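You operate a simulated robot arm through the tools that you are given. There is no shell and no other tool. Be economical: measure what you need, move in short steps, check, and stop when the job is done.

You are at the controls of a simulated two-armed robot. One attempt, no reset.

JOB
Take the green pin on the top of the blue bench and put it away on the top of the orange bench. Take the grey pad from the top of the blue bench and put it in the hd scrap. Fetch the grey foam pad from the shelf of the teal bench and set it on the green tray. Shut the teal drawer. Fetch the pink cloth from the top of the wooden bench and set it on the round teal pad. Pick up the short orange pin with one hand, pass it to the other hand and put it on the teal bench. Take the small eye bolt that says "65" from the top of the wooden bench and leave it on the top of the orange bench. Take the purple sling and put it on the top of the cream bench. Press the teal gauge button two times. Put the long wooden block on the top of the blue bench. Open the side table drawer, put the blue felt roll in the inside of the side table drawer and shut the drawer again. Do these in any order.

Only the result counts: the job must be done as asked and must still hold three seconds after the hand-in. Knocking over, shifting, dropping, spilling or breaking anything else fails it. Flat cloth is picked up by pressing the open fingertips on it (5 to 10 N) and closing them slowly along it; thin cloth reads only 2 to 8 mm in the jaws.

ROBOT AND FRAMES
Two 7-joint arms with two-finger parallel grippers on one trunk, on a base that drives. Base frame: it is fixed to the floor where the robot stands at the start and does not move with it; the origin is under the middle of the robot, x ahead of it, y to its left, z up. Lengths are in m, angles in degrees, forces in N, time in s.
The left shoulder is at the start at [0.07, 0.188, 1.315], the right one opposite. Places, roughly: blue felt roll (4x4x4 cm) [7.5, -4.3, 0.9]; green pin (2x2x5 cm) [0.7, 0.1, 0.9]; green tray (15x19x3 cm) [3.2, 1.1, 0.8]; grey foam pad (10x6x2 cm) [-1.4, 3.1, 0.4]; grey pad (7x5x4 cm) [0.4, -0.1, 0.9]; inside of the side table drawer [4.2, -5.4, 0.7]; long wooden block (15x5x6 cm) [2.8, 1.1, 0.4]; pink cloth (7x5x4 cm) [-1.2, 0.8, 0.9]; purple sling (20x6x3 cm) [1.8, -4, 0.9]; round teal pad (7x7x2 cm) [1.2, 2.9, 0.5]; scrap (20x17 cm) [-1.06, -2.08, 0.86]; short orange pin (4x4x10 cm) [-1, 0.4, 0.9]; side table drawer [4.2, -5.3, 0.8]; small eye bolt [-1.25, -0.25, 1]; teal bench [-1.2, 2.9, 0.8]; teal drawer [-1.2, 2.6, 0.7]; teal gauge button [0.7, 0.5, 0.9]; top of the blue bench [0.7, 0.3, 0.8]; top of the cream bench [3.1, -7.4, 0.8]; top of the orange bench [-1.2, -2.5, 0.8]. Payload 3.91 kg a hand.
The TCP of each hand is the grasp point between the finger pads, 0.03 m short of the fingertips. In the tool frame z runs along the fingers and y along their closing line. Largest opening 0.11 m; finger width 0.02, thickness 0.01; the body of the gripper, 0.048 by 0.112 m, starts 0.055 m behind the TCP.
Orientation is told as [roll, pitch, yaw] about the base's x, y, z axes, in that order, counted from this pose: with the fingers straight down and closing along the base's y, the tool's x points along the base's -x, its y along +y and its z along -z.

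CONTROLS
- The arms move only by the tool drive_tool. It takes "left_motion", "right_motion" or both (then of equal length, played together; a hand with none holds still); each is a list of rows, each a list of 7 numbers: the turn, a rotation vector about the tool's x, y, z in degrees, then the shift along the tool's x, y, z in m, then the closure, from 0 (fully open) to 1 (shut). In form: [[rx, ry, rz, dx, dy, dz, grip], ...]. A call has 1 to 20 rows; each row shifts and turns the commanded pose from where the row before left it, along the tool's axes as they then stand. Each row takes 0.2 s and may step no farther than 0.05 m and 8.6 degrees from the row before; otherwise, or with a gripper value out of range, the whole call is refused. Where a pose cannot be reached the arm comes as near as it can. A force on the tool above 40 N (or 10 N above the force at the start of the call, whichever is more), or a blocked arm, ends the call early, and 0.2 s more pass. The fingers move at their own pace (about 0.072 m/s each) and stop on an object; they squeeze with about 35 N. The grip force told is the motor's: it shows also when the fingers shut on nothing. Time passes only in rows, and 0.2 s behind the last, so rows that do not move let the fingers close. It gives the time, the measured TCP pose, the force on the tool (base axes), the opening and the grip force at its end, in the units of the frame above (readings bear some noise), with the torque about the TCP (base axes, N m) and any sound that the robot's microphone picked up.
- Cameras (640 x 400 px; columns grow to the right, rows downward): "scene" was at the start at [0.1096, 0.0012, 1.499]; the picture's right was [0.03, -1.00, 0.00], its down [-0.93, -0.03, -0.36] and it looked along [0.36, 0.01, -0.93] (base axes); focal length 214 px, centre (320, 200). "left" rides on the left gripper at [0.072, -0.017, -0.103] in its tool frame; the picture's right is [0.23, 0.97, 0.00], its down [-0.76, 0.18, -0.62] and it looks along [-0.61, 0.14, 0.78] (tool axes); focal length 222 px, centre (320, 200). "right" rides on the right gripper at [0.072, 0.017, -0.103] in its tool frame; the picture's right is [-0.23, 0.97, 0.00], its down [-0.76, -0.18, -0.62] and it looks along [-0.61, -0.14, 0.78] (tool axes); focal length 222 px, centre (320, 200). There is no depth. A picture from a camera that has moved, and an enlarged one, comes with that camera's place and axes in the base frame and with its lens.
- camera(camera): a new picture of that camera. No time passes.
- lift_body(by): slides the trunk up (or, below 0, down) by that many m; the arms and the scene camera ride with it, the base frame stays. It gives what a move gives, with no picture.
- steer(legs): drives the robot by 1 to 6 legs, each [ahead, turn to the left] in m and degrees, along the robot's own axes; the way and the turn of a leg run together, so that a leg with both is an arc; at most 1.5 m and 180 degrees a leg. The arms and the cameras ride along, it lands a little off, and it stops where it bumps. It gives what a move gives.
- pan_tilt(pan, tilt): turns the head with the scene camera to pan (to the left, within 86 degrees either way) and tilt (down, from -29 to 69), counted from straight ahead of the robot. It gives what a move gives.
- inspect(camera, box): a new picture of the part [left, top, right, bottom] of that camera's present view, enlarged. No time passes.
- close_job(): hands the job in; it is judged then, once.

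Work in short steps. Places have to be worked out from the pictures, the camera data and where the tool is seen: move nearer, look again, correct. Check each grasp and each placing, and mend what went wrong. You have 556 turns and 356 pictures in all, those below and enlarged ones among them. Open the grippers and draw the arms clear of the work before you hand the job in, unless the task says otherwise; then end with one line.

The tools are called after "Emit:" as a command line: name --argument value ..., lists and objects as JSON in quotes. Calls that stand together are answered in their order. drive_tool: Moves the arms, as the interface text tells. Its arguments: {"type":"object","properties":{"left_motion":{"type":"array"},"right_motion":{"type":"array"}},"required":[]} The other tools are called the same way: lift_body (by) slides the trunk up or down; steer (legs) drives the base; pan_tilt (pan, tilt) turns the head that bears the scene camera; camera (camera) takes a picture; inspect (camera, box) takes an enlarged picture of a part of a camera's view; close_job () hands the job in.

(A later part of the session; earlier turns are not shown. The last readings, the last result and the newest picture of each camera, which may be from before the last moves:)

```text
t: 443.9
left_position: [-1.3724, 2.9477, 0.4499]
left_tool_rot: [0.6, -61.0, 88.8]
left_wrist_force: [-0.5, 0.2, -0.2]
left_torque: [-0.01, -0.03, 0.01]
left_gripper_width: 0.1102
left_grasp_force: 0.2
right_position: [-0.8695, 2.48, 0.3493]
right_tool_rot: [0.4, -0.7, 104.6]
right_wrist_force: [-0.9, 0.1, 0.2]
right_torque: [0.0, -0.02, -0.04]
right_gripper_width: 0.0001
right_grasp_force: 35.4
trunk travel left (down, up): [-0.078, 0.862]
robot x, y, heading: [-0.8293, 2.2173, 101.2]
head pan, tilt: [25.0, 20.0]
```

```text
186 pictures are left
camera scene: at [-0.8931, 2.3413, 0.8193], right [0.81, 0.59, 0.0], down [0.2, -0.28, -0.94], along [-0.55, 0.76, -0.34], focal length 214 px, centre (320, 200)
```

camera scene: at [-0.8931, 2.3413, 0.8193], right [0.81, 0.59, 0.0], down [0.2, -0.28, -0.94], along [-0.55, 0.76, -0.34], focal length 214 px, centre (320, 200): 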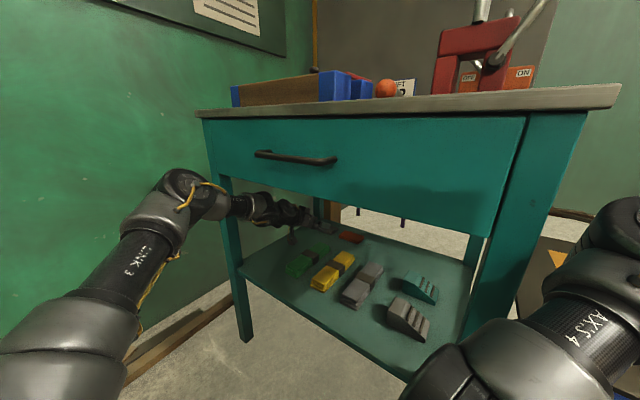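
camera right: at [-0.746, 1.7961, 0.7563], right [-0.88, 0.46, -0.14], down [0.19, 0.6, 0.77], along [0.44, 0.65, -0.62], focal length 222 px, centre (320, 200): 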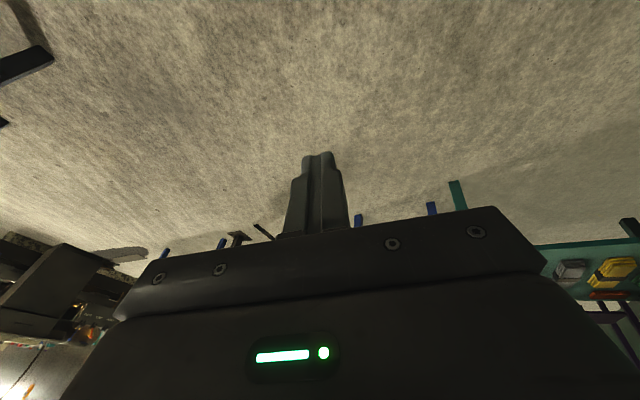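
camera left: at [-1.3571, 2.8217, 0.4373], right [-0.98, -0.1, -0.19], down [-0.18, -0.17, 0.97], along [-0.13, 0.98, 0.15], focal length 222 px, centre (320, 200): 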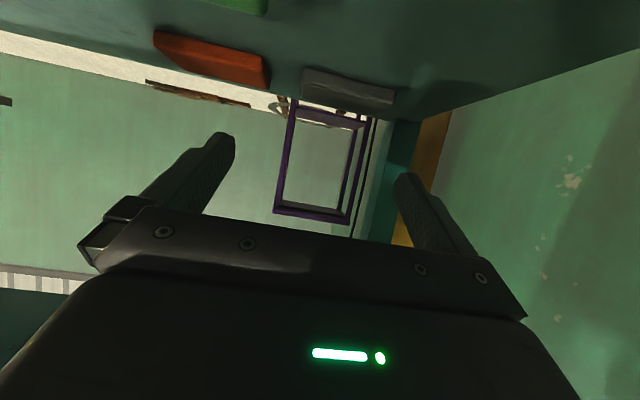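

Pad geometry consistent (front y≈3.048, centre x≈-1.392). I go 5 cm, lower 4 cm, then another 6 cm.

Emit:
steer --legs '[[0.05, 0]]'

Emit:
lift_body --by -0.04

Emit:
steer --legs '[[0.06, 0]]'

Emit:
camera --camera "left"

```text
t: 445.0
left_position: [-1.3767, 2.9966, 0.456]
left_tool_rot: [1.0, -61.3, 88.2]
left_wrist_force: [0.2, 0.9, -0.7]
left_torque: [-0.02, -0.02, 0.04]
left_gripper_width: 0.1098
left_grasp_force: 0.0
right_position: [-0.8747, 2.524, 0.3505]
right_tool_rot: [0.3, -1.2, 105.1]
right_wrist_force: [0.1, 0.6, 0.2]
right_torque: [0.0, -0.02, 0.04]
right_gripper_width: 0.0
right_grasp_force: 35.2
trunk travel left (down, up): [-0.078, 0.862]
robot x, y, heading: [-0.8426, 2.2655, 100.2]
head pan, tilt: [25.0, 20.0]
stopped in leg 1: the robot was blocked; the commanded pose is now the measured one
```

```text
t: 445.8
left_position: [-1.3777, 2.9951, 0.417]
left_tool_rot: [1.3, -61.5, 88.0]
left_wrist_force: [-0.3, -0.6, 0.2]
left_torque: [-0.02, -0.05, -0.01]
left_gripper_width: 0.11
left_grasp_force: 0.0
right_position: [-0.8739, 2.5243, 0.3115]
right_tool_rot: [0.4, -1.2, 105.1]
right_wrist_force: [0.2, 0.7, -0.1]
right_torque: [0.01, -0.01, -0.01]
right_gripper_width: 0.0001
right_grasp_force: 35.4
trunk travel left (down, up): [-0.038, 0.902]
robot x, y, heading: [-0.8446, 2.2638, 100.2]
head pan, tilt: [25.0, 20.0]
```

```text
t: 446.6
left_position: [-1.3784, 2.9969, 0.415]
left_tool_rot: [1.0, -61.2, 88.2]
left_wrist_force: [-0.4, 0.5, 0.0]
left_torque: [0.02, -0.02, 0.02]
left_gripper_width: 0.11
left_grasp_force: 0.1
right_position: [-0.8719, 2.5243, 0.3113]
right_tool_rot: [0.1, -1.2, 105.7]
right_wrist_force: [0.6, 0.5, 0.6]
right_torque: [-0.01, 0.01, 0.0]
right_gripper_width: 0.0
right_grasp_force: 35.4
trunk travel left (down, up): [-0.038, 0.902]
robot x, y, heading: [-0.8418, 2.262, 100.1]
head pan, tilt: [25.0, 20.0]
stopped in leg 1: the robot was blocked; the commanded pose is now the measured one
```

```text
185 pictures are left
camera left: at [-1.3637, 2.8708, 0.402], right [-0.98, -0.09, -0.19], down [-0.17, -0.18, 0.97], along [-0.13, 0.98, 0.16], focal length 222 px, centre (320, 200)
```

left: 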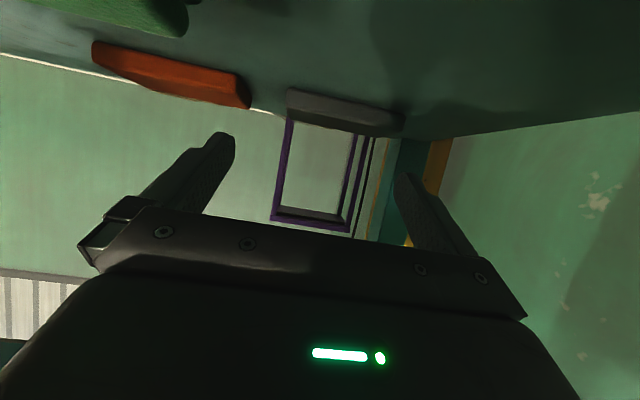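

Both blocks happened at the same robot y with a clockwise reaction, so it's the right elbow meeting the stool. I back off 3 cm and look.

Emit:
steer --legs '[[-0.03, 0]]'

Emit:
pan_tilt --pan -40 --tilt 35

Emit:
camera --camera "scene"

```text
t: 447.4
left_position: [-1.3743, 2.9696, 0.4106]
left_tool_rot: [0.6, -61.1, 88.7]
left_wrist_force: [-0.1, 0.4, -0.3]
left_torque: [0.0, -0.01, 0.01]
left_gripper_width: 0.11
left_grasp_force: 0.0
right_position: [-0.8687, 2.4968, 0.3086]
right_tool_rot: [0.0, -0.6, 105.7]
right_wrist_force: [0.9, -0.6, -0.2]
right_torque: [0.02, -0.01, 0.03]
right_gripper_width: 0.0001
right_grasp_force: 34.7
trunk travel left (down, up): [-0.038, 0.902]
robot x, y, heading: [-0.8363, 2.2356, 100.5]
head pan, tilt: [25.0, 20.0]
```

```text
t: 448.8
left_position: [-1.3742, 2.9687, 0.4108]
left_tool_rot: [0.6, -61.1, 88.5]
left_wrist_force: [0.4, -0.1, 0.0]
left_torque: [-0.02, 0.0, -0.04]
left_gripper_width: 0.11
left_grasp_force: 0.1
right_position: [-0.8684, 2.497, 0.3091]
right_tool_rot: [0.0, -0.7, 105.8]
right_wrist_force: [0.3, 0.0, -0.2]
right_torque: [0.02, -0.02, -0.02]
right_gripper_width: 0.0
right_grasp_force: 35.1
trunk travel left (down, up): [-0.038, 0.902]
robot x, y, heading: [-0.8383, 2.2373, 100.1]
head pan, tilt: [-40.0, 35.0]
```

```text
184 pictures are left
camera scene: at [-0.7975, 2.3626, 0.7555], right [0.87, -0.5, 0.0], down [-0.28, -0.5, -0.82], along [0.41, 0.71, -0.57], focal length 214 px, centre (320, 200)
```

scene: 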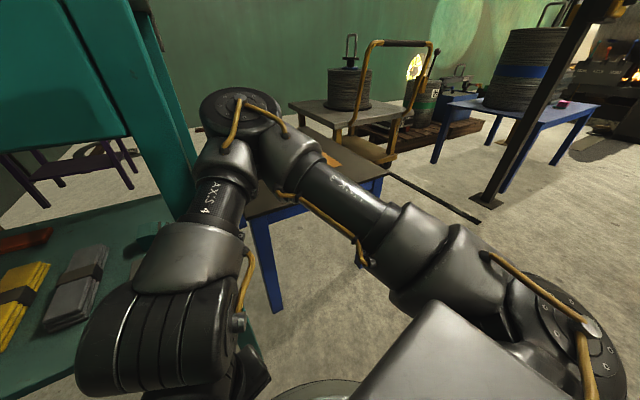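

Confirmed: the right elbow sits at the bench's right front corner. I raise 4 cm, back out 0.25 m and fold the right arm outwards instead.

Emit:
lift_body --by 0.04

Emit:
steer --legs '[[-0.3, 0]]'

Emit:
drive_tool --right_motion '[[0, 0, 0, -0.03, 0, -0.03, 1], [0, 0, 0, -0.03, 0, -0.03, 1], [0, 0, 0, -0.03, -0.02, -0.03, 1], [0, 0, 0, -0.03, -0.02, -0.03, 1], [0, 0, 0, -0.02, -0.03, -0.03, 1], [0, 0, 0, -0.02, -0.03, -0.03, 1], [0, 0, 0, 0, -0.04, -0.02, 1], [0, 0, 0, 0, -0.04, -0.02, 1], [0, 0, 0, 0, -0.04, -0.02, 1], [0, 0, 0, 0, -0.04, 0, 1], [0, 0, 0, 0, 0, 0, 1]]'

Emit:
camera --camera "scene"

```text
t: 449.6
left_position: [-1.3744, 2.9695, 0.45]
left_tool_rot: [0.6, -61.1, 88.7]
left_wrist_force: [1.0, 0.2, -0.1]
left_torque: [-0.01, 0.01, -0.01]
left_gripper_width: 0.1102
left_grasp_force: 0.0
right_position: [-0.8671, 2.4977, 0.3484]
right_tool_rot: [0.0, -0.8, 105.6]
right_wrist_force: [-0.1, 0.7, 0.3]
right_torque: [0.0, 0.02, 0.01]
right_gripper_width: 0.0
right_grasp_force: 34.5
trunk travel left (down, up): [-0.078, 0.862]
robot x, y, heading: [-0.8381, 2.2376, 100.2]
head pan, tilt: [-40.0, 35.0]
```

```text
t: 451.6
left_position: [-1.3216, 2.6751, 0.4507]
left_tool_rot: [0.6, -61.1, 88.7]
left_wrist_force: [0.5, -0.1, -0.7]
left_torque: [0.02, 0.01, 0.01]
left_gripper_width: 0.1101
left_grasp_force: 0.0
right_position: [-0.8165, 2.2037, 0.3484]
right_tool_rot: [0.1, -0.7, 105.8]
right_wrist_force: [0.0, 0.0, -0.1]
right_torque: [0.02, 0.0, -0.01]
right_gripper_width: 0.0001
right_grasp_force: 35.3
trunk travel left (down, up): [-0.078, 0.862]
robot x, y, heading: [-0.7812, 1.9442, 100.3]
head pan, tilt: [-40.0, 35.0]
```

```text
t: 454.0
left_position: [-1.3217, 2.6748, 0.4496]
left_tool_rot: [0.6, -61.2, 88.8]
left_wrist_force: [-0.9, 0.7, -0.2]
left_torque: [-0.03, -0.01, -0.03]
left_gripper_width: 0.1098
left_grasp_force: 0.0
right_position: [-0.6324, 2.3235, 0.546]
right_tool_rot: [0.1, -0.6, 105.8]
right_wrist_force: [0.3, -0.8, -0.3]
right_torque: [0.02, -0.03, -0.02]
right_gripper_width: 0.0
right_grasp_force: 34.9
right hand out of reach, approached as far as the arm can: row 6, 7, 8, 9, 10
trunk travel left (down, up): [-0.078, 0.862]
robot x, y, heading: [-0.7839, 1.9438, 100.3]
head pan, tilt: [-40.0, 35.0]
```

```text
183 pictures are left
camera scene: at [-0.7442, 2.0687, 0.7955], right [0.87, -0.5, 0.0], down [-0.28, -0.5, -0.82], along [0.41, 0.71, -0.57], focal length 214 px, centre (320, 200)
```

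scene: 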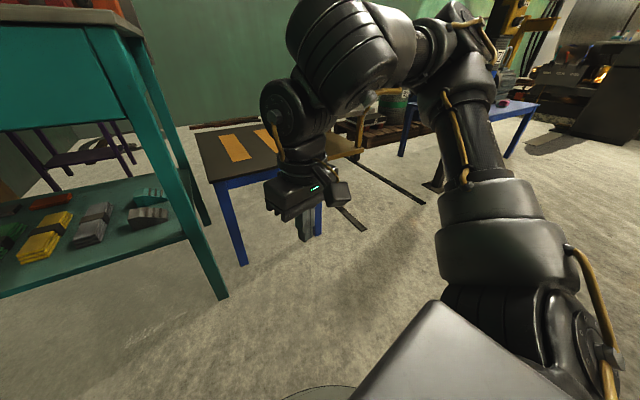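

Now the right elbow is out of the way. I pull the right hand 3 cm back and drive in again in steps.

Emit:
drive_tool --right_motion '[[0, 0, 0, 0.03, 0, 0, 1], [0, 0, 0, 0, 0, 0, 1]]'

Emit:
steer --legs '[[0.3, 0]]'

Emit:
camera --camera "scene"

Emit:
camera --camera "left"

```text
t: 454.6
left_position: [-1.3228, 2.6749, 0.4512]
left_tool_rot: [0.6, -61.1, 88.7]
left_wrist_force: [0.7, 0.2, -1.1]
left_torque: [-0.02, 0.02, -0.04]
left_gripper_width: 0.11
left_grasp_force: 0.0
right_position: [-0.6227, 2.294, 0.5457]
right_tool_rot: [0.1, -0.7, 105.8]
right_wrist_force: [0.1, 0.4, 0.1]
right_torque: [-0.01, 0.01, 0.02]
right_gripper_width: 0.0
right_grasp_force: 35.1
trunk travel left (down, up): [-0.078, 0.862]
robot x, y, heading: [-0.7803, 1.9444, 100.4]
head pan, tilt: [-40.0, 35.0]
```

```text
t: 456.7
left_position: [-1.3772, 2.9693, 0.4511]
left_tool_rot: [0.5, -61.2, 88.7]
left_wrist_force: [0.0, 0.1, -0.6]
left_torque: [-0.02, 0.0, 0.0]
left_gripper_width: 0.1099
left_grasp_force: 0.1
right_position: [-0.6777, 2.5906, 0.5451]
right_tool_rot: [0.0, -0.7, 105.8]
right_wrist_force: [0.8, -0.5, 0.4]
right_torque: [0.01, -0.02, 0.01]
right_gripper_width: 0.0
right_grasp_force: 35.2
trunk travel left (down, up): [-0.078, 0.862]
robot x, y, heading: [-0.8378, 2.2385, 100.5]
head pan, tilt: [-40.0, 35.0]
```

```text
182 pictures are left
camera scene: at [-0.7984, 2.3642, 0.7955], right [0.87, -0.49, 0.0], down [-0.28, -0.5, -0.82], along [0.41, 0.71, -0.57], focal length 214 px, centre (320, 200)
```

scene: 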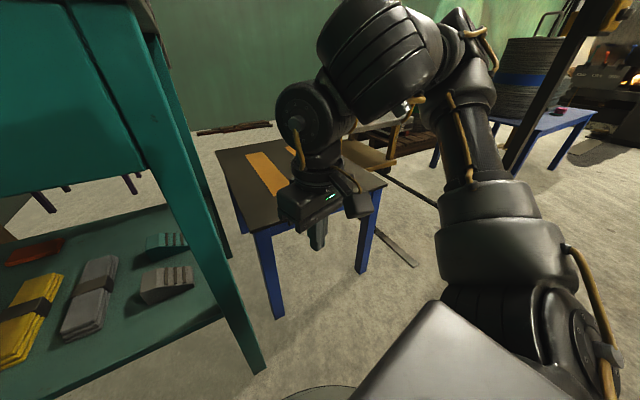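

```text
181 pictures are left
camera left: at [-1.3621, 2.8432, 0.4378], right [-0.98, -0.1, -0.19], down [-0.18, -0.18, 0.97], along [-0.13, 0.98, 0.15], focal length 222 px, centre (320, 200)
```

left: 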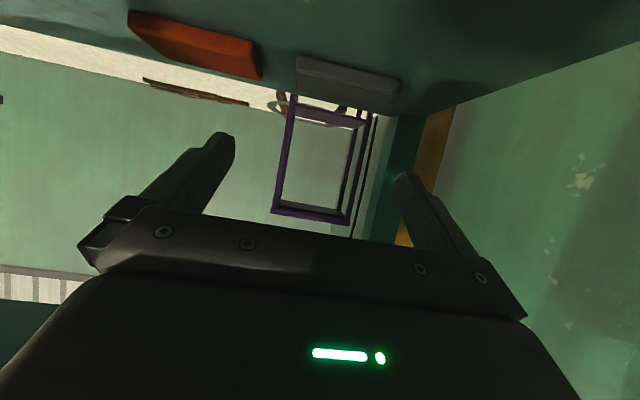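

Now lower 4 cm and drive the last 9 cm.

Emit:
lift_body --by -0.04

Emit:
steer --legs '[[0.09, 0]]'

Emit:
camera --camera "left"

```text
t: 457.5
left_position: [-1.3775, 2.9698, 0.4101]
left_tool_rot: [0.6, -61.1, 88.8]
left_wrist_force: [0.5, 0.2, 0.7]
left_torque: [-0.01, 0.02, 0.0]
left_gripper_width: 0.11
left_grasp_force: 0.1
right_position: [-0.6789, 2.5905, 0.5056]
right_tool_rot: [0.1, -0.7, 106.0]
right_wrist_force: [0.0, -0.6, -0.2]
right_torque: [-0.02, 0.04, 0.02]
right_gripper_width: 0.0001
right_grasp_force: 34.7
trunk travel left (down, up): [-0.038, 0.902]
robot x, y, heading: [-0.8351, 2.2408, 100.2]
head pan, tilt: [-40.0, 35.0]
```

```text
t: 458.7
left_position: [-1.3989, 3.0511, 0.4053]
left_tool_rot: [0.3, -60.9, 89.5]
left_wrist_force: [0.4, 0.2, -0.9]
left_torque: [0.02, -0.02, -0.01]
left_gripper_width: 0.1102
left_grasp_force: 0.1
right_position: [-0.6959, 2.6782, 0.5054]
right_tool_rot: [0.0, -0.5, 106.1]
right_wrist_force: [0.6, 0.0, -0.4]
right_torque: [0.01, 0.02, 0.0]
right_gripper_width: 0.0
right_grasp_force: 35.0
trunk travel left (down, up): [-0.038, 0.902]
robot x, y, heading: [-0.8528, 2.3252, 100.7]
head pan, tilt: [-40.0, 35.0]
stopped in leg 1: the robot was blocked; the commanded pose is now the measured one
```

```text
180 pictures are left
camera left: at [-1.3821, 2.9254, 0.3937], right [-0.97, -0.11, -0.2], down [-0.18, -0.17, 0.97], along [-0.14, 0.98, 0.15], focal length 222 px, centre (320, 200)
```

left: 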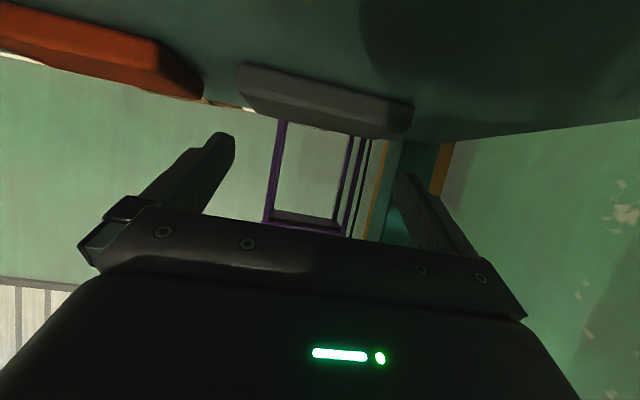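

TCP is at y=3.051: 3 cm finger overlap. I shift 7 mm right, and lower 2.4 cm around the pad.

Emit:
drive_tool --left_motion '[[0, 0, 0, 0, -0.007, 0, 0], [0, 0, 0, 0, 0, 0, 0]]'

Emit:
lift_body --by -0.022

Emit:
camera --camera "left"

```text
t: 459.3
left_position: [-1.3912, 3.0504, 0.4064]
left_tool_rot: [0.5, -60.8, 89.2]
left_wrist_force: [-0.2, -0.2, -0.1]
left_torque: [0.01, 0.0, 0.01]
left_gripper_width: 0.1102
left_grasp_force: 0.2
right_position: [-0.6952, 2.6787, 0.505]
right_tool_rot: [-0.1, -0.5, 106.1]
right_wrist_force: [0.0, 0.3, 0.6]
right_torque: [0.0, 0.01, 0.03]
right_gripper_width: 0.0
right_grasp_force: 35.3
trunk travel left (down, up): [-0.038, 0.902]
robot x, y, heading: [-0.8516, 2.3241, 100.4]
head pan, tilt: [-40.0, 35.0]
```

```text
t: 460.0
left_position: [-1.3903, 3.0519, 0.3852]
left_tool_rot: [0.4, -60.7, 89.2]
left_wrist_force: [-0.1, 0.5, 0.6]
left_torque: [0.0, -0.01, 0.01]
left_gripper_width: 0.1099
left_grasp_force: 0.1
right_position: [-0.695, 2.6778, 0.4833]
right_tool_rot: [0.1, -0.8, 106.1]
right_wrist_force: [0.0, -0.1, 0.4]
right_torque: [0.01, 0.03, 0.01]
right_gripper_width: 0.0
right_grasp_force: 35.1
trunk travel left (down, up): [-0.016, 0.924]
robot x, y, heading: [-0.8502, 2.3235, 100.6]
head pan, tilt: [-40.0, 35.0]
```

```text
179 pictures are left
camera left: at [-1.3742, 2.9254, 0.3734], right [-0.98, -0.1, -0.19], down [-0.17, -0.17, 0.97], along [-0.14, 0.98, 0.15], focal length 222 px, centre (320, 200)
```

left: 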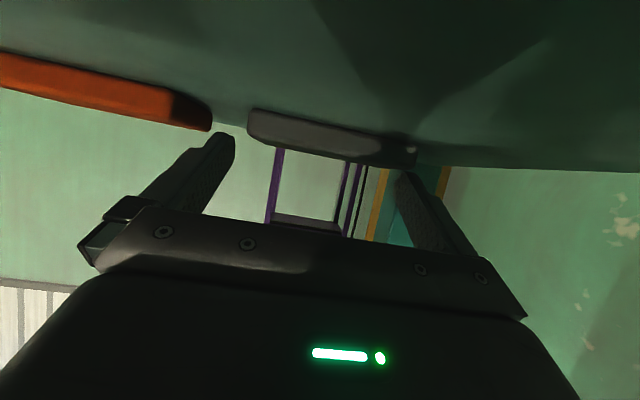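

The pad looks centred nearer x≈-1.397. I raise 1.5 cm, shift 6 mm left, and lower again.

Emit:
lift_body --by 0.015

Emit:
drive_tool --left_motion '[[0, 0, 0, 0, 0.006, 0, 0], [0, 0, 0, 0, 0, 0, 0]]'

Emit:
lift_body --by -0.019

Emit:
inspect --camera "left" --box '[160, 80, 480, 260]'

```text
t: 460.6
left_position: [-1.3905, 3.0516, 0.3994]
left_tool_rot: [0.4, -60.8, 89.3]
left_wrist_force: [0.4, 0.5, -0.7]
left_torque: [-0.02, 0.01, 0.0]
left_gripper_width: 0.11
left_grasp_force: 0.0
right_position: [-0.6954, 2.6776, 0.4966]
right_tool_rot: [0.1, -0.7, 106.1]
right_wrist_force: [0.7, 0.3, 0.4]
right_torque: [0.02, -0.01, 0.02]
right_gripper_width: 0.0
right_grasp_force: 35.1
trunk travel left (down, up): [-0.031, 0.909]
robot x, y, heading: [-0.8543, 2.3236, 100.7]
head pan, tilt: [-40.0, 35.0]
```

```text
t: 461.2
left_position: [-1.3958, 3.0519, 0.3996]
left_tool_rot: [0.5, -60.9, 89.4]
left_wrist_force: [0.3, 0.9, -1.3]
left_torque: [0.01, -0.01, -0.02]
left_gripper_width: 0.11
left_grasp_force: 0.0
right_position: [-0.6947, 2.676, 0.4979]
right_tool_rot: [0.1, -0.7, 106.1]
right_wrist_force: [-0.4, 0.5, 0.9]
right_torque: [-0.01, 0.0, -0.01]
right_gripper_width: 0.0001
right_grasp_force: 35.0
trunk travel left (down, up): [-0.031, 0.909]
robot x, y, heading: [-0.8529, 2.3247, 100.6]
head pan, tilt: [-40.0, 35.0]
```

```text
t: 461.9
left_position: [-1.3965, 3.0516, 0.3835]
left_tool_rot: [0.6, -61.1, 89.2]
left_wrist_force: [-1.4, 0.2, 7.4]
left_torque: [-1.05, -0.02, -0.19]
left_gripper_width: 0.1098
left_grasp_force: 0.0
right_position: [-0.6957, 2.6771, 0.4789]
right_tool_rot: [0.2, -0.7, 106.0]
right_wrist_force: [-0.3, -0.7, 0.4]
right_torque: [0.01, 0.02, -0.03]
right_gripper_width: 0.0001
right_grasp_force: 35.2
trunk travel left (down, up): [-0.012, 0.928]
robot x, y, heading: [-0.8525, 2.3232, 100.9]
head pan, tilt: [-40.0, 35.0]
```

```text
2.00 times, centred on (320, 170) of left
camera zoom: at [-1.3802, 2.9253, 0.3707], right [-0.98, -0.11, -0.19], down [-0.17, -0.17, 0.97], along [-0.14, 0.98, 0.15], focal length 444 px, centre (320, 260)
```

zoom: 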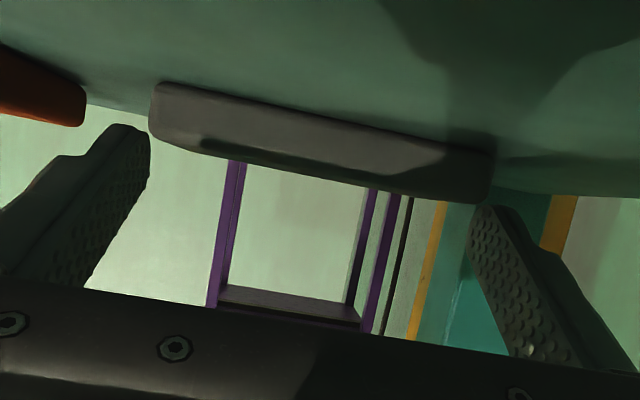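

The camera housing rests on the shelf. I raise 4 mm, reduce the pitch by 5°, and lower again so the tips reach deeper.

Emit:
lift_body --by 0.008

Emit:
drive_tool --left_motion '[[0, 5, 0, 0, 0, 0, 0], [0, 0, 0, 0, 0, 0, 0]]'

Emit:
lift_body --by -0.013

Emit:
inspect --camera "left" --box '[160, 80, 480, 260]'

```text
t: 462.4
left_position: [-1.3952, 3.0518, 0.3883]
left_tool_rot: [0.5, -60.9, 89.4]
left_wrist_force: [-0.9, 0.1, 0.3]
left_torque: [0.06, -0.03, 0.01]
left_gripper_width: 0.1101
left_grasp_force: 0.0
right_position: [-0.695, 2.6769, 0.4877]
right_tool_rot: [0.1, -0.6, 106.1]
right_wrist_force: [0.0, 0.4, -0.4]
right_torque: [-0.01, 0.0, -0.01]
right_gripper_width: 0.0001
right_grasp_force: 35.1
trunk travel left (down, up): [-0.02, 0.92]
robot x, y, heading: [-0.8511, 2.3253, 100.8]
head pan, tilt: [-40.0, 35.0]
```

```text
t: 463.0
left_position: [-1.3958, 3.0519, 0.3891]
left_tool_rot: [0.4, -55.9, 89.3]
left_wrist_force: [-0.1, -0.1, 0.4]
left_torque: [0.0, 0.0, 0.01]
left_gripper_width: 0.1099
left_grasp_force: 0.1
right_position: [-0.6953, 2.6768, 0.487]
right_tool_rot: [0.2, -0.8, 106.0]
right_wrist_force: [-0.4, 0.3, -0.2]
right_torque: [-0.01, -0.01, 0.03]
right_gripper_width: 0.0002
right_grasp_force: 35.0
trunk travel left (down, up): [-0.02, 0.92]
robot x, y, heading: [-0.8504, 2.3221, 100.8]
head pan, tilt: [-40.0, 35.0]
```

```text
t: 463.6
left_position: [-1.3958, 3.0515, 0.3763]
left_tool_rot: [0.3, -55.8, 89.3]
left_wrist_force: [-0.6, 0.7, 0.3]
left_torque: [-0.02, -0.02, 0.02]
left_gripper_width: 0.11
left_grasp_force: 0.1
right_position: [-0.6959, 2.6774, 0.4737]
right_tool_rot: [0.1, -0.8, 106.0]
right_wrist_force: [-0.1, -0.1, 0.0]
right_torque: [0.02, 0.01, 0.03]
right_gripper_width: 0.0
right_grasp_force: 34.9
trunk travel left (down, up): [-0.007, 0.933]
robot x, y, heading: [-0.8537, 2.3257, 100.8]
head pan, tilt: [-40.0, 35.0]
```

```text
2.00 times, centred on (320, 170) of left
camera zoom: at [-1.38, 2.9247, 0.375], right [-0.98, -0.12, -0.18], down [-0.17, -0.09, 0.98], along [-0.14, 0.99, 0.06], focal length 444 px, centre (320, 260)
```

zoom: 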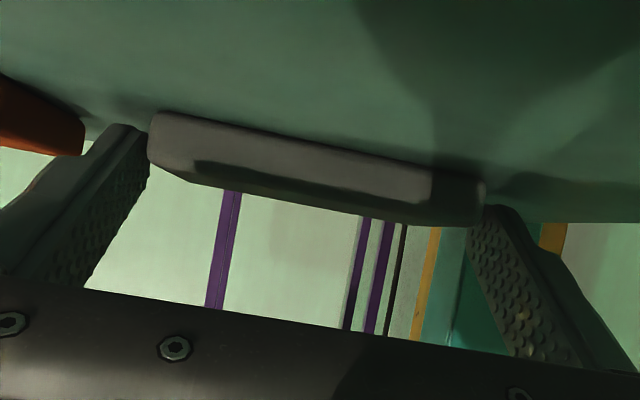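

The pad lies between the fingertips now. Close.

Emit:
drive_tool --left_motion '[[0, 0, 0, 0, 0, 0, 0.3], [0, 0, 0, 0, 0, 0, 0.6], [0, 0, 0, 0, 0, 0, 1], [0, 0, 0, 0, 0, 0, 1]]'

Emit:
inspect --camera "left" --box '[160, 80, 480, 260]'

```text
t: 464.6
left_position: [-1.3961, 3.0511, 0.375]
left_tool_rot: [0.4, -55.8, 89.4]
left_wrist_force: [0.0, 0.5, 1.5]
left_torque: [0.0, -0.04, -0.01]
left_gripper_width: 0.0935
left_grasp_force: 34.8
right_position: [-0.6958, 2.676, 0.4745]
right_tool_rot: [0.2, -0.7, 106.0]
right_wrist_force: [0.6, -0.6, -0.3]
right_torque: [0.0, 0.01, 0.0]
right_gripper_width: 0.0001
right_grasp_force: 34.5
trunk travel left (down, up): [-0.007, 0.933]
robot x, y, heading: [-0.851, 2.3248, 100.7]
head pan, tilt: [-40.0, 35.0]
```

```text
2.00 times, centred on (320, 170) of left
camera zoom: at [-1.3799, 2.9247, 0.3751], right [-0.98, -0.12, -0.18], down [-0.17, -0.09, 0.98], along [-0.14, 0.99, 0.06], focal length 444 px, centre (320, 260)
```

zoom: 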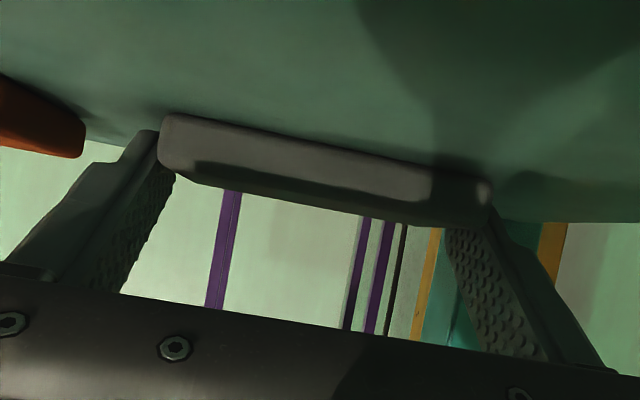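

Gripped (9.35 cm). Raise 2 cm, back 8 cm, then raise more and check.

Emit:
lift_body --by 0.02

Emit:
steer --legs '[[-0.07, 0]]'

Emit:
lift_body --by 0.055

Emit:
camera --camera "left"

```text
t: 465.3
left_position: [-1.396, 3.052, 0.3945]
left_tool_rot: [0.4, -55.8, 89.4]
left_wrist_force: [-0.7, -0.4, -0.9]
left_torque: [0.02, 0.03, 0.01]
left_gripper_width: 0.0937
left_grasp_force: 34.4
right_position: [-0.6951, 2.6778, 0.4936]
right_tool_rot: [0.0, -0.6, 106.1]
right_wrist_force: [-0.4, -0.1, 0.2]
right_torque: [0.03, -0.03, -0.03]
right_gripper_width: 0.0001
right_grasp_force: 34.3
trunk travel left (down, up): [-0.027, 0.913]
robot x, y, heading: [-0.8534, 2.3278, 100.5]
head pan, tilt: [-40.0, 35.0]
```

```text
t: 466.3
left_position: [-1.3833, 2.9818, 0.3961]
left_tool_rot: [0.5, -55.8, 89.3]
left_wrist_force: [0.0, 0.2, -0.7]
left_torque: [0.03, 0.0, -0.02]
left_gripper_width: 0.0935
left_grasp_force: 35.2
right_position: [-0.6819, 2.6077, 0.4941]
right_tool_rot: [0.1, -0.6, 106.1]
right_wrist_force: [-0.1, -1.0, 0.1]
right_torque: [-0.03, 0.02, 0.03]
right_gripper_width: 0.0
right_grasp_force: 35.2
trunk travel left (down, up): [-0.027, 0.913]
robot x, y, heading: [-0.8404, 2.2565, 100.8]
head pan, tilt: [-40.0, 35.0]
```

```text
t: 467.3
left_position: [-1.3827, 2.9822, 0.4505]
left_tool_rot: [0.4, -55.8, 89.4]
left_wrist_force: [-0.5, 0.2, 0.0]
left_torque: [-0.03, 0.01, 0.02]
left_gripper_width: 0.0936
left_grasp_force: 34.7
right_position: [-0.6817, 2.6085, 0.5499]
right_tool_rot: [0.0, -0.5, 106.1]
right_wrist_force: [-0.6, -0.2, -0.1]
right_torque: [0.02, -0.03, 0.0]
right_gripper_width: 0.0001
right_grasp_force: 35.4
trunk travel left (down, up): [-0.082, 0.858]
robot x, y, heading: [-0.8408, 2.2549, 100.6]
head pan, tilt: [-40.0, 35.0]
```

```text
175 pictures are left
camera left: at [-1.3671, 2.8557, 0.4497], right [-0.98, -0.12, -0.18], down [-0.17, -0.09, 0.98], along [-0.14, 0.99, 0.06], focal length 222 px, centre (320, 200)
```

left: 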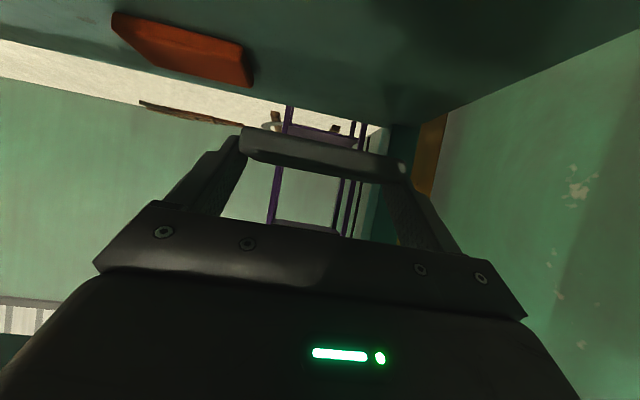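

Pad is held above the stacks. Back straight out 0.55 m and raise.

Emit:
steer --legs '[[-0.52, 0]]'

Emit:
lift_body --by 0.4

Emit:
lift_body --by 0.35

Emit:
pan_tilt --pan 0 --tilt 25

Emit:
camera --camera "scene"

Emit:
camera --camera "left"

```text
t: 470.3
left_position: [-1.2866, 2.4773, 0.4509]
left_tool_rot: [0.4, -55.8, 89.2]
left_wrist_force: [0.0, -0.8, 0.5]
left_torque: [-0.03, 0.02, 0.01]
left_gripper_width: 0.0937
left_grasp_force: 35.5
right_position: [-0.588, 2.1014, 0.5486]
right_tool_rot: [0.1, -0.6, 105.9]
right_wrist_force: [-0.3, 0.8, -0.3]
right_torque: [0.04, -0.06, -0.01]
right_gripper_width: 0.0
right_grasp_force: 35.1
trunk travel left (down, up): [-0.082, 0.858]
robot x, y, heading: [-0.7441, 1.7502, 100.3]
head pan, tilt: [-40.0, 35.0]
```

```text
t: 474.1
left_position: [-1.2869, 2.4797, 0.8514]
left_tool_rot: [0.4, -55.8, 89.2]
left_wrist_force: [0.2, -0.8, -0.4]
left_torque: [-0.01, 0.01, 0.0]
left_gripper_width: 0.0937
left_grasp_force: 35.0
right_position: [-0.5886, 2.1019, 0.9482]
right_tool_rot: [0.2, -0.5, 106.0]
right_wrist_force: [-0.3, -0.1, -0.3]
right_torque: [0.01, -0.01, 0.0]
right_gripper_width: 0.0
right_grasp_force: 34.9
trunk travel left (down, up): [-0.482, 0.458]
robot x, y, heading: [-0.7452, 1.7453, 100.5]
head pan, tilt: [-40.0, 35.0]
```

```text
t: 477.6
left_position: [-1.2873, 2.4777, 1.2005]
left_tool_rot: [0.5, -55.8, 89.2]
left_wrist_force: [0.7, -0.1, -0.7]
left_torque: [0.01, -0.02, -0.02]
left_gripper_width: 0.0935
left_grasp_force: 35.0
right_position: [-0.5878, 2.102, 1.3001]
right_tool_rot: [0.1, -0.6, 105.9]
right_wrist_force: [0.4, 0.8, -0.2]
right_torque: [-0.01, -0.02, -0.01]
right_gripper_width: 0.0002
right_grasp_force: 35.4
trunk travel left (down, up): [-0.832, 0.108]
robot x, y, heading: [-0.7457, 1.7513, 100.3]
head pan, tilt: [-40.0, 35.0]
```

```text
t: 478.6
left_position: [-1.2872, 2.4787, 1.201]
left_tool_rot: [0.3, -55.7, 89.2]
left_wrist_force: [-0.6, -0.1, -0.5]
left_torque: [0.01, 0.0, -0.01]
left_gripper_width: 0.0936
left_grasp_force: 34.4
right_position: [-0.5881, 2.102, 1.3001]
right_tool_rot: [0.2, -0.6, 105.9]
right_wrist_force: [0.3, 0.1, 0.1]
right_torque: [0.03, 0.03, 0.03]
right_gripper_width: 0.0
right_grasp_force: 35.1
trunk travel left (down, up): [-0.832, 0.108]
robot x, y, heading: [-0.7472, 1.749, 100.4]
head pan, tilt: [0.0, 25.0]
```

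```text
174 pictures are left
camera scene: at [-0.7674, 1.8895, 1.5652], right [0.98, 0.18, 0.0], down [0.08, -0.42, -0.91], along [-0.16, 0.89, -0.42], focal length 214 px, centre (320, 200)
```

scene: 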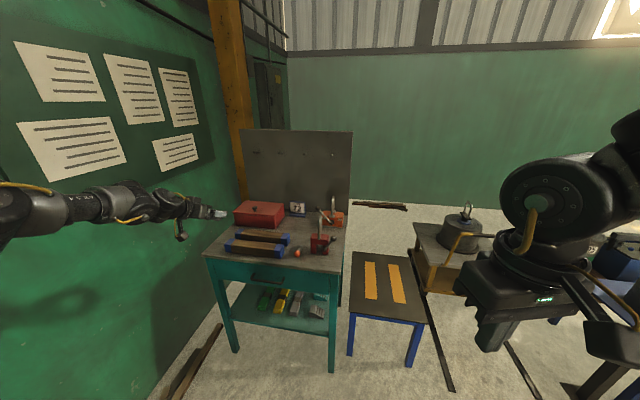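

```text
173 pictures are left
camera left: at [-1.2714, 2.3516, 1.2001], right [-0.98, -0.12, -0.18], down [-0.17, -0.09, 0.98], along [-0.13, 0.99, 0.06], focal length 222 px, centre (320, 200)
```

left: 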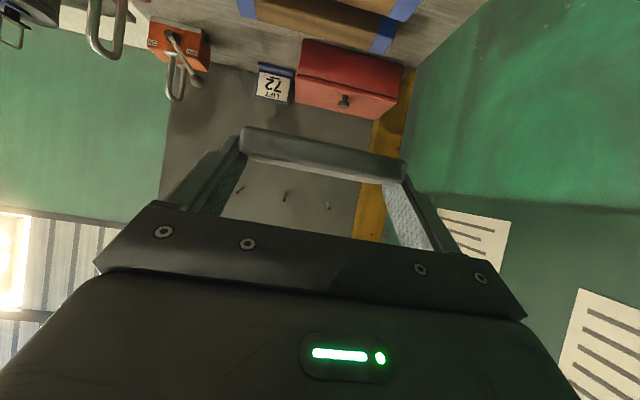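

The foam pad is secured. I retract the left hand (keeping its pitch, so the pad stays level) and drive toward the green tray at about [3.2,1.1,0.8].

Emit:
drive_tool --left_motion '[[0, 0, 0, 0.0224, 0, -0.0331, 1], [0, 0, 0, 0.0224, 0, -0.0331, 1], [0, 0, 0, 0.0224, 0, -0.0331, 1], [0, 0, 0, 0.0224, 0, -0.0331, 1], [0, 0, 0, 0.0224, 0, -0.0331, 1], [0, 0, 0, 0, 0, 0, 1]]'

Emit:
steer --legs '[[0, -90], [1.2, 0], [1.2, 0]]'

Emit:
pan_tilt --pan -20 --tilt 18

Emit:
camera --camera "scene"

```text
t: 480.0
left_position: [-1.2881, 2.28, 1.2018]
left_tool_rot: [0.5, -55.7, 89.1]
left_wrist_force: [-1.1, 0.5, -0.3]
left_torque: [0.01, 0.02, 0.0]
left_gripper_width: 0.0935
left_grasp_force: 34.8
right_position: [-0.5869, 2.1035, 1.2989]
right_tool_rot: [0.1, -0.6, 105.9]
right_wrist_force: [0.3, 0.8, 1.0]
right_torque: [0.02, -0.03, -0.01]
right_gripper_width: 0.0
right_grasp_force: 35.1
trunk travel left (down, up): [-0.832, 0.108]
robot x, y, heading: [-0.7411, 1.7494, 100.3]
head pan, tilt: [0.0, 25.0]
```

```text
t: 495.6
left_position: [2.1384, 2.7372, 1.2023]
left_tool_rot: [0.4, -55.9, -1.1]
left_wrist_force: [-0.1, -0.5, -0.6]
left_torque: [0.02, 0.01, -0.01]
left_gripper_width: 0.0936
left_grasp_force: 34.9
right_position: [1.9583, 2.0358, 1.2992]
right_tool_rot: [0.1, -0.7, 15.8]
right_wrist_force: [1.2, 1.0, 0.3]
right_torque: [-0.03, 0.07, 0.01]
right_gripper_width: 0.0
right_grasp_force: 35.0
trunk travel left (down, up): [-0.832, 0.108]
robot x, y, heading: [1.6071, 2.1943, 10.1]
head pan, tilt: [0.0, 25.0]
```

```text
t: 496.4
left_position: [2.1375, 2.7372, 1.2027]
left_tool_rot: [0.4, -55.8, -0.9]
left_wrist_force: [-1.3, -1.0, -0.7]
left_torque: [0.02, 0.03, 0.0]
left_gripper_width: 0.0935
left_grasp_force: 35.3
right_position: [1.9602, 2.035, 1.2993]
right_tool_rot: [0.1, -0.6, 15.8]
right_wrist_force: [0.1, -0.3, -0.2]
right_torque: [0.01, 0.02, -0.01]
right_gripper_width: 0.0
right_grasp_force: 35.2
trunk travel left (down, up): [-0.832, 0.108]
robot x, y, heading: [1.6055, 2.1936, 10.5]
head pan, tilt: [-20.0, 18.0]
```

```text
172 pictures are left
camera scene: at [1.7532, 2.1872, 1.5765], right [-0.17, -0.99, 0.0], down [-0.31, 0.05, -0.95], along [0.94, -0.16, -0.31], focal length 214 px, centre (320, 200)
```

scene: 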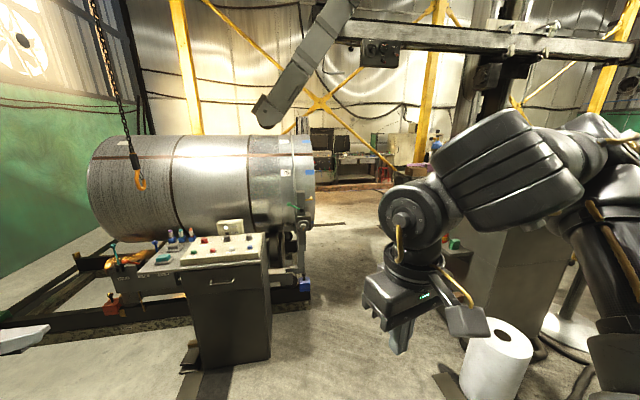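

I turn right to look toward the tray region.

Emit:
steer --legs '[[0, -50]]'

Emit:
pan_tilt --pan 10 --tilt 25

Emit:
camera --camera "scene"

```text
t: 499.1
left_position: [2.3653, 2.1394, 1.2017]
left_tool_rot: [0.3, -55.8, -50.9]
left_wrist_force: [0.9, 0.2, -0.6]
left_torque: [0.0, -0.03, -0.02]
left_gripper_width: 0.0937
left_grasp_force: 35.3
right_position: [1.7137, 1.824, 1.2983]
right_tool_rot: [0.0, -0.6, -33.9]
right_wrist_force: [0.2, 0.3, -0.3]
right_torque: [0.01, -0.01, -0.01]
right_gripper_width: 0.0
right_grasp_force: 34.8
trunk travel left (down, up): [-0.832, 0.108]
robot x, y, heading: [1.6083, 2.1936, -39.6]
head pan, tilt: [-20.0, 18.0]
```

```text
t: 500.0
left_position: [2.3649, 2.14, 1.2023]
left_tool_rot: [0.4, -55.8, -50.9]
left_wrist_force: [0.2, 0.2, 0.5]
left_torque: [0.03, 0.02, -0.03]
left_gripper_width: 0.0934
left_grasp_force: 35.0
right_position: [1.7137, 1.8237, 1.2988]
right_tool_rot: [0.2, -0.7, -34.0]
right_wrist_force: [1.0, 0.9, -0.2]
right_torque: [0.0, -0.01, -0.02]
right_gripper_width: 0.0004
right_grasp_force: 34.6
trunk travel left (down, up): [-0.832, 0.108]
robot x, y, heading: [1.6075, 2.1925, -39.7]
head pan, tilt: [10.0, 25.0]
```

```text
171 pictures are left
camera scene: at [1.7303, 2.1161, 1.5653], right [-0.49, -0.87, 0.0], down [-0.37, 0.21, -0.91], along [0.79, -0.45, -0.42], focal length 214 px, centre (320, 200)
```

scene: 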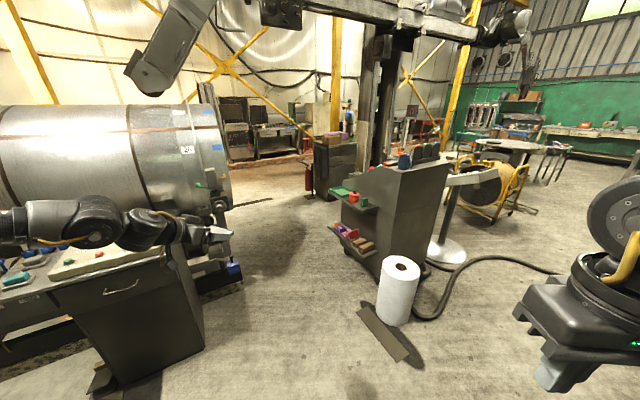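

Emit:
inspect --camera "scene" --box '[300, 140, 460, 340]'

```text
2.00 times, centred on (380, 240) of scene
camera zoom: at [1.7303, 2.1161, 1.5653], right [-0.49, -0.87, 0.0], down [-0.37, 0.21, -0.91], along [0.79, -0.45, -0.42], focal length 429 px, centre (200, 120)
```

zoom: 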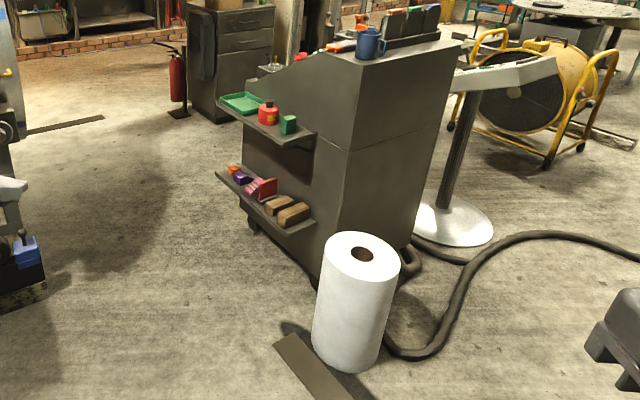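

Shelves on the cabinet's north face: green tray on the upper shelf (≈3.25,1.03,0.78), wood blocks on the lower one (≈2.86,1.03). I drive 0.65 m on, turn to heading 0 and look.

Emit:
steer --legs '[[0.65, 0], [0, 25]]'

Emit:
pan_tilt --pan 0 --tilt 25

Emit:
camera --camera "scene"

```text
t: 504.9
left_position: [2.8182, 2.0493, 1.203]
left_tool_rot: [0.4, -55.8, -25.9]
left_wrist_force: [0.5, 0.2, 0.1]
left_torque: [0.01, -0.04, -0.03]
left_gripper_width: 0.0935
left_grasp_force: 35.3
right_position: [2.3581, 1.4884, 1.2992]
right_tool_rot: [0.2, -0.7, -9.2]
right_wrist_force: [-0.4, 0.0, -0.4]
right_torque: [0.02, 0.0, 0.0]
right_gripper_width: 0.0001
right_grasp_force: 34.9
trunk travel left (down, up): [-0.832, 0.108]
robot x, y, heading: [2.1046, 1.7791, -14.4]
head pan, tilt: [10.0, 25.0]
```

```text
t: 505.6
left_position: [2.8162, 2.0515, 1.202]
left_tool_rot: [0.2, -55.8, -25.8]
left_wrist_force: [0.3, -0.6, -0.3]
left_torque: [0.01, 0.0, 0.0]
left_gripper_width: 0.0934
left_grasp_force: 34.9
right_position: [2.3577, 1.4891, 1.2999]
right_tool_rot: [0.1, -0.8, -9.3]
right_wrist_force: [0.2, 0.1, 0.2]
right_torque: [0.02, -0.02, -0.01]
right_gripper_width: 0.0001
right_grasp_force: 35.1
trunk travel left (down, up): [-0.832, 0.108]
robot x, y, heading: [2.108, 1.7806, -14.6]
head pan, tilt: [0.0, 25.0]
```

```text
169 pictures are left
camera scene: at [2.2484, 1.7458, 1.5652], right [-0.25, -0.97, 0.0], down [-0.41, 0.11, -0.91], along [0.88, -0.23, -0.42], focal length 214 px, centre (320, 200)
```

scene: 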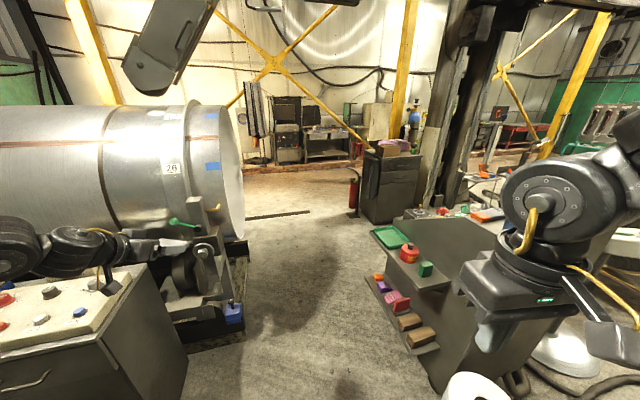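

The aisle between the cylinder machine and the shelf is about 0.8 m. I tuck the left hand closer in first.

Emit:
drive_tool --left_motion '[[0, 0, 0, 0.0224, 0, -0.0331, 1], [0, 0, 0, 0.0224, -0.02, -0.0331, 1], [0, 0, 0, 0.0224, -0.02, -0.0331, 1], [0, 0, 0, 0, -0.04, 0, 1], [0, 0, 0, 0, -0.04, 0, 1], [0, 0, 0, 0, -0.04, 0, 1], [0, 0, 0, 0, 0, 0, 1]]'

```text
t: 507.2
left_position: [2.6647, 1.9633, 1.2067]
left_tool_rot: [0.2, -55.8, -25.8]
left_wrist_force: [-0.7, 0.3, 0.3]
left_torque: [0.02, 0.01, -0.03]
left_gripper_width: 0.0933
left_grasp_force: 35.2
left hand out of reach, approached as far as the arm can: row 5, 6
right_position: [2.3601, 1.4892, 1.2993]
right_tool_rot: [0.1, -0.6, -9.2]
right_wrist_force: [0.1, -0.2, -0.2]
right_torque: [-0.03, 0.01, 0.0]
right_gripper_width: 0.0002
right_grasp_force: 34.6
trunk travel left (down, up): [-0.832, 0.108]
robot x, y, heading: [2.1046, 1.7822, -14.6]
head pan, tilt: [0.0, 25.0]
```

I go east by a zig-zag while facing south, so the left elbow stays clear of the machine.

Emit:
steer --legs '[[0, -75.4], [0.2, 0], [0, -30], [-0.25, 0], [0, 60], [0.25, 0]]'

Emit:
steer --legs '[[0, -60], [-0.25, 0], [0, 60], [0.25, 0], [0, -30]]'

Emit:
camera --camera "scene"

```text
t: 519.0
left_position: [2.885, 1.3291, 1.207]
left_tool_rot: [0.4, -55.8, -70.4]
left_wrist_force: [0.7, 0.3, -0.3]
left_torque: [-0.02, -0.01, -0.03]
left_gripper_width: 0.0934
left_grasp_force: 34.7
right_position: [2.3357, 1.2055, 1.3001]
right_tool_rot: [0.1, -0.9, -53.6]
right_wrist_force: [0.0, 0.2, 0.0]
right_torque: [-0.02, -0.01, -0.01]
right_gripper_width: 0.0003
right_grasp_force: 34.4
trunk travel left (down, up): [-0.832, 0.108]
robot x, y, heading: [2.3621, 1.5898, -59.1]
head pan, tilt: [0.0, 25.0]
```

```text
t: 529.0
left_position: [2.9371, 1.1038, 1.2062]
left_tool_rot: [0.2, -55.8, -100.3]
left_wrist_force: [0.3, -0.1, -0.2]
left_torque: [0.03, 0.02, -0.01]
left_gripper_width: 0.0933
left_grasp_force: 35.1
right_position: [2.3988, 1.2715, 1.3001]
right_tool_rot: [0.1, -0.6, -83.7]
right_wrist_force: [0.4, -0.2, 0.0]
right_torque: [-0.01, -0.01, -0.01]
right_gripper_width: 0.0001
right_grasp_force: 35.5
trunk travel left (down, up): [-0.832, 0.108]
robot x, y, heading: [2.613, 1.5928, -89.1]
head pan, tilt: [0.0, 25.0]
```

```text
168 pictures are left
camera scene: at [2.6191, 1.4492, 1.5652], right [-1.0, -0.01, 0.0], down [-0.01, 0.42, -0.91], along [0.01, -0.91, -0.42], focal length 214 px, centre (320, 200)
```

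scene: 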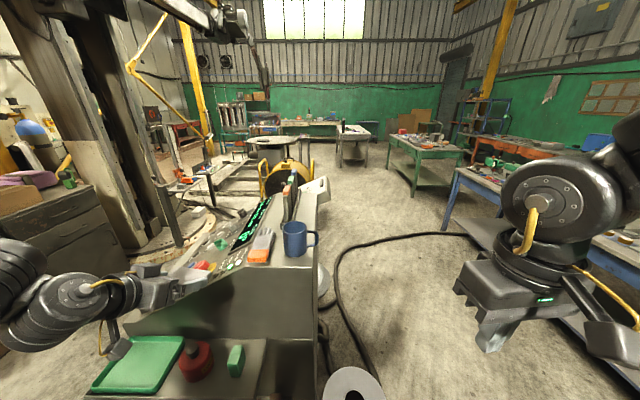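

Tray at ≈[3.22,1.04,0.78]. I move the left hand sideways toward it and look.

Emit:
drive_tool --left_motion '[[0, 0, 0, 0, 0.04, 0, 1], [0, 0, 0, 0, 0.04, 0, 1], [0, 0, 0, 0, 0.04, 0, 1], [0, 0, 0, 0, 0.04, 0, 1], [0, 0, 0, 0, 0.04, 0, 1], [0, 0, 0, 0, 0.04, 0, 1], [0, 0, 0, 0, 0.035, 0, 1], [0, 0, 0, 0, 0, 0, 1]]'

Emit:
pan_tilt --pan 40 --tilt 40

Emit:
camera --camera "scene"

Emit:
camera --camera "left"

```text
t: 530.8
left_position: [3.2067, 1.0558, 1.2086]
left_tool_rot: [0.3, -56.0, -100.4]
left_wrist_force: [-0.5, -0.3, -0.2]
left_torque: [0.01, 0.05, 0.02]
left_gripper_width: 0.0936
left_grasp_force: 35.2
right_position: [2.399, 1.2727, 1.2991]
right_tool_rot: [0.1, -0.7, -83.7]
right_wrist_force: [1.5, -0.9, -0.2]
right_torque: [-0.02, -0.01, 0.02]
right_gripper_width: 0.0002
right_grasp_force: 35.0
trunk travel left (down, up): [-0.832, 0.108]
robot x, y, heading: [2.6116, 1.5961, -89.4]
head pan, tilt: [0.0, 25.0]
```

```text
t: 531.9
left_position: [3.2074, 1.0554, 1.2078]
left_tool_rot: [0.4, -55.9, -100.5]
left_wrist_force: [-0.4, -0.8, -0.1]
left_torque: [0.05, 0.01, 0.03]
left_gripper_width: 0.0933
left_grasp_force: 34.8
right_position: [2.3992, 1.2726, 1.3]
right_tool_rot: [0.1, -0.7, -83.6]
right_wrist_force: [-0.8, -0.1, 0.1]
right_torque: [0.0, 0.02, -0.01]
right_gripper_width: 0.0
right_grasp_force: 34.6
trunk travel left (down, up): [-0.832, 0.108]
robot x, y, heading: [2.6122, 1.5914, -89.3]
head pan, tilt: [40.0, 40.0]
```

```text
167 pictures are left
camera scene: at [2.6728, 1.4774, 1.5419], right [-0.76, -0.65, 0.0], down [-0.42, 0.49, -0.77], along [0.5, -0.58, -0.64], focal length 214 px, centre (320, 200)
```

scene: 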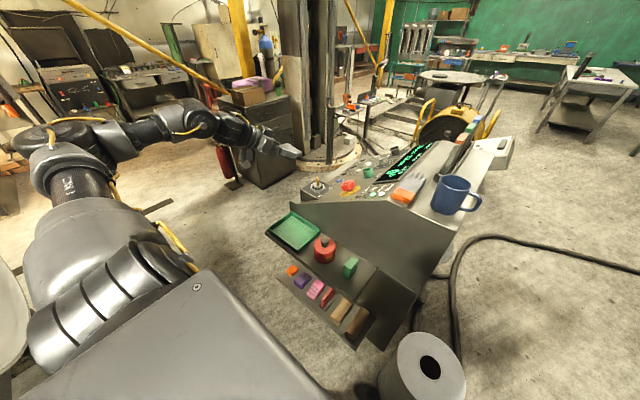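

```text
166 pictures are left
camera left: at [3.2125, 1.1823, 1.2075], right [0.98, -0.05, -0.19], down [0.19, 0.06, 0.98], along [-0.03, -1.0, 0.06], focal length 222 px, centre (320, 200)
```

left: 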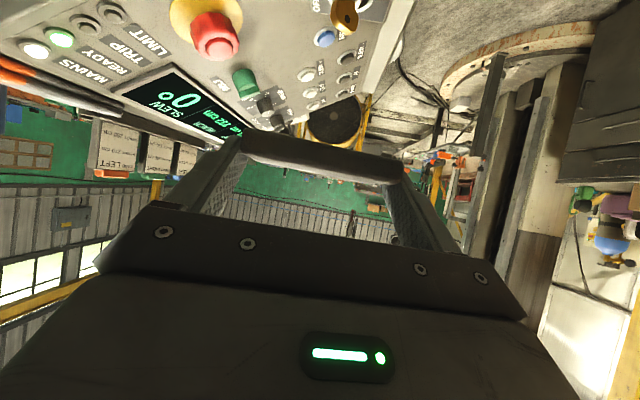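

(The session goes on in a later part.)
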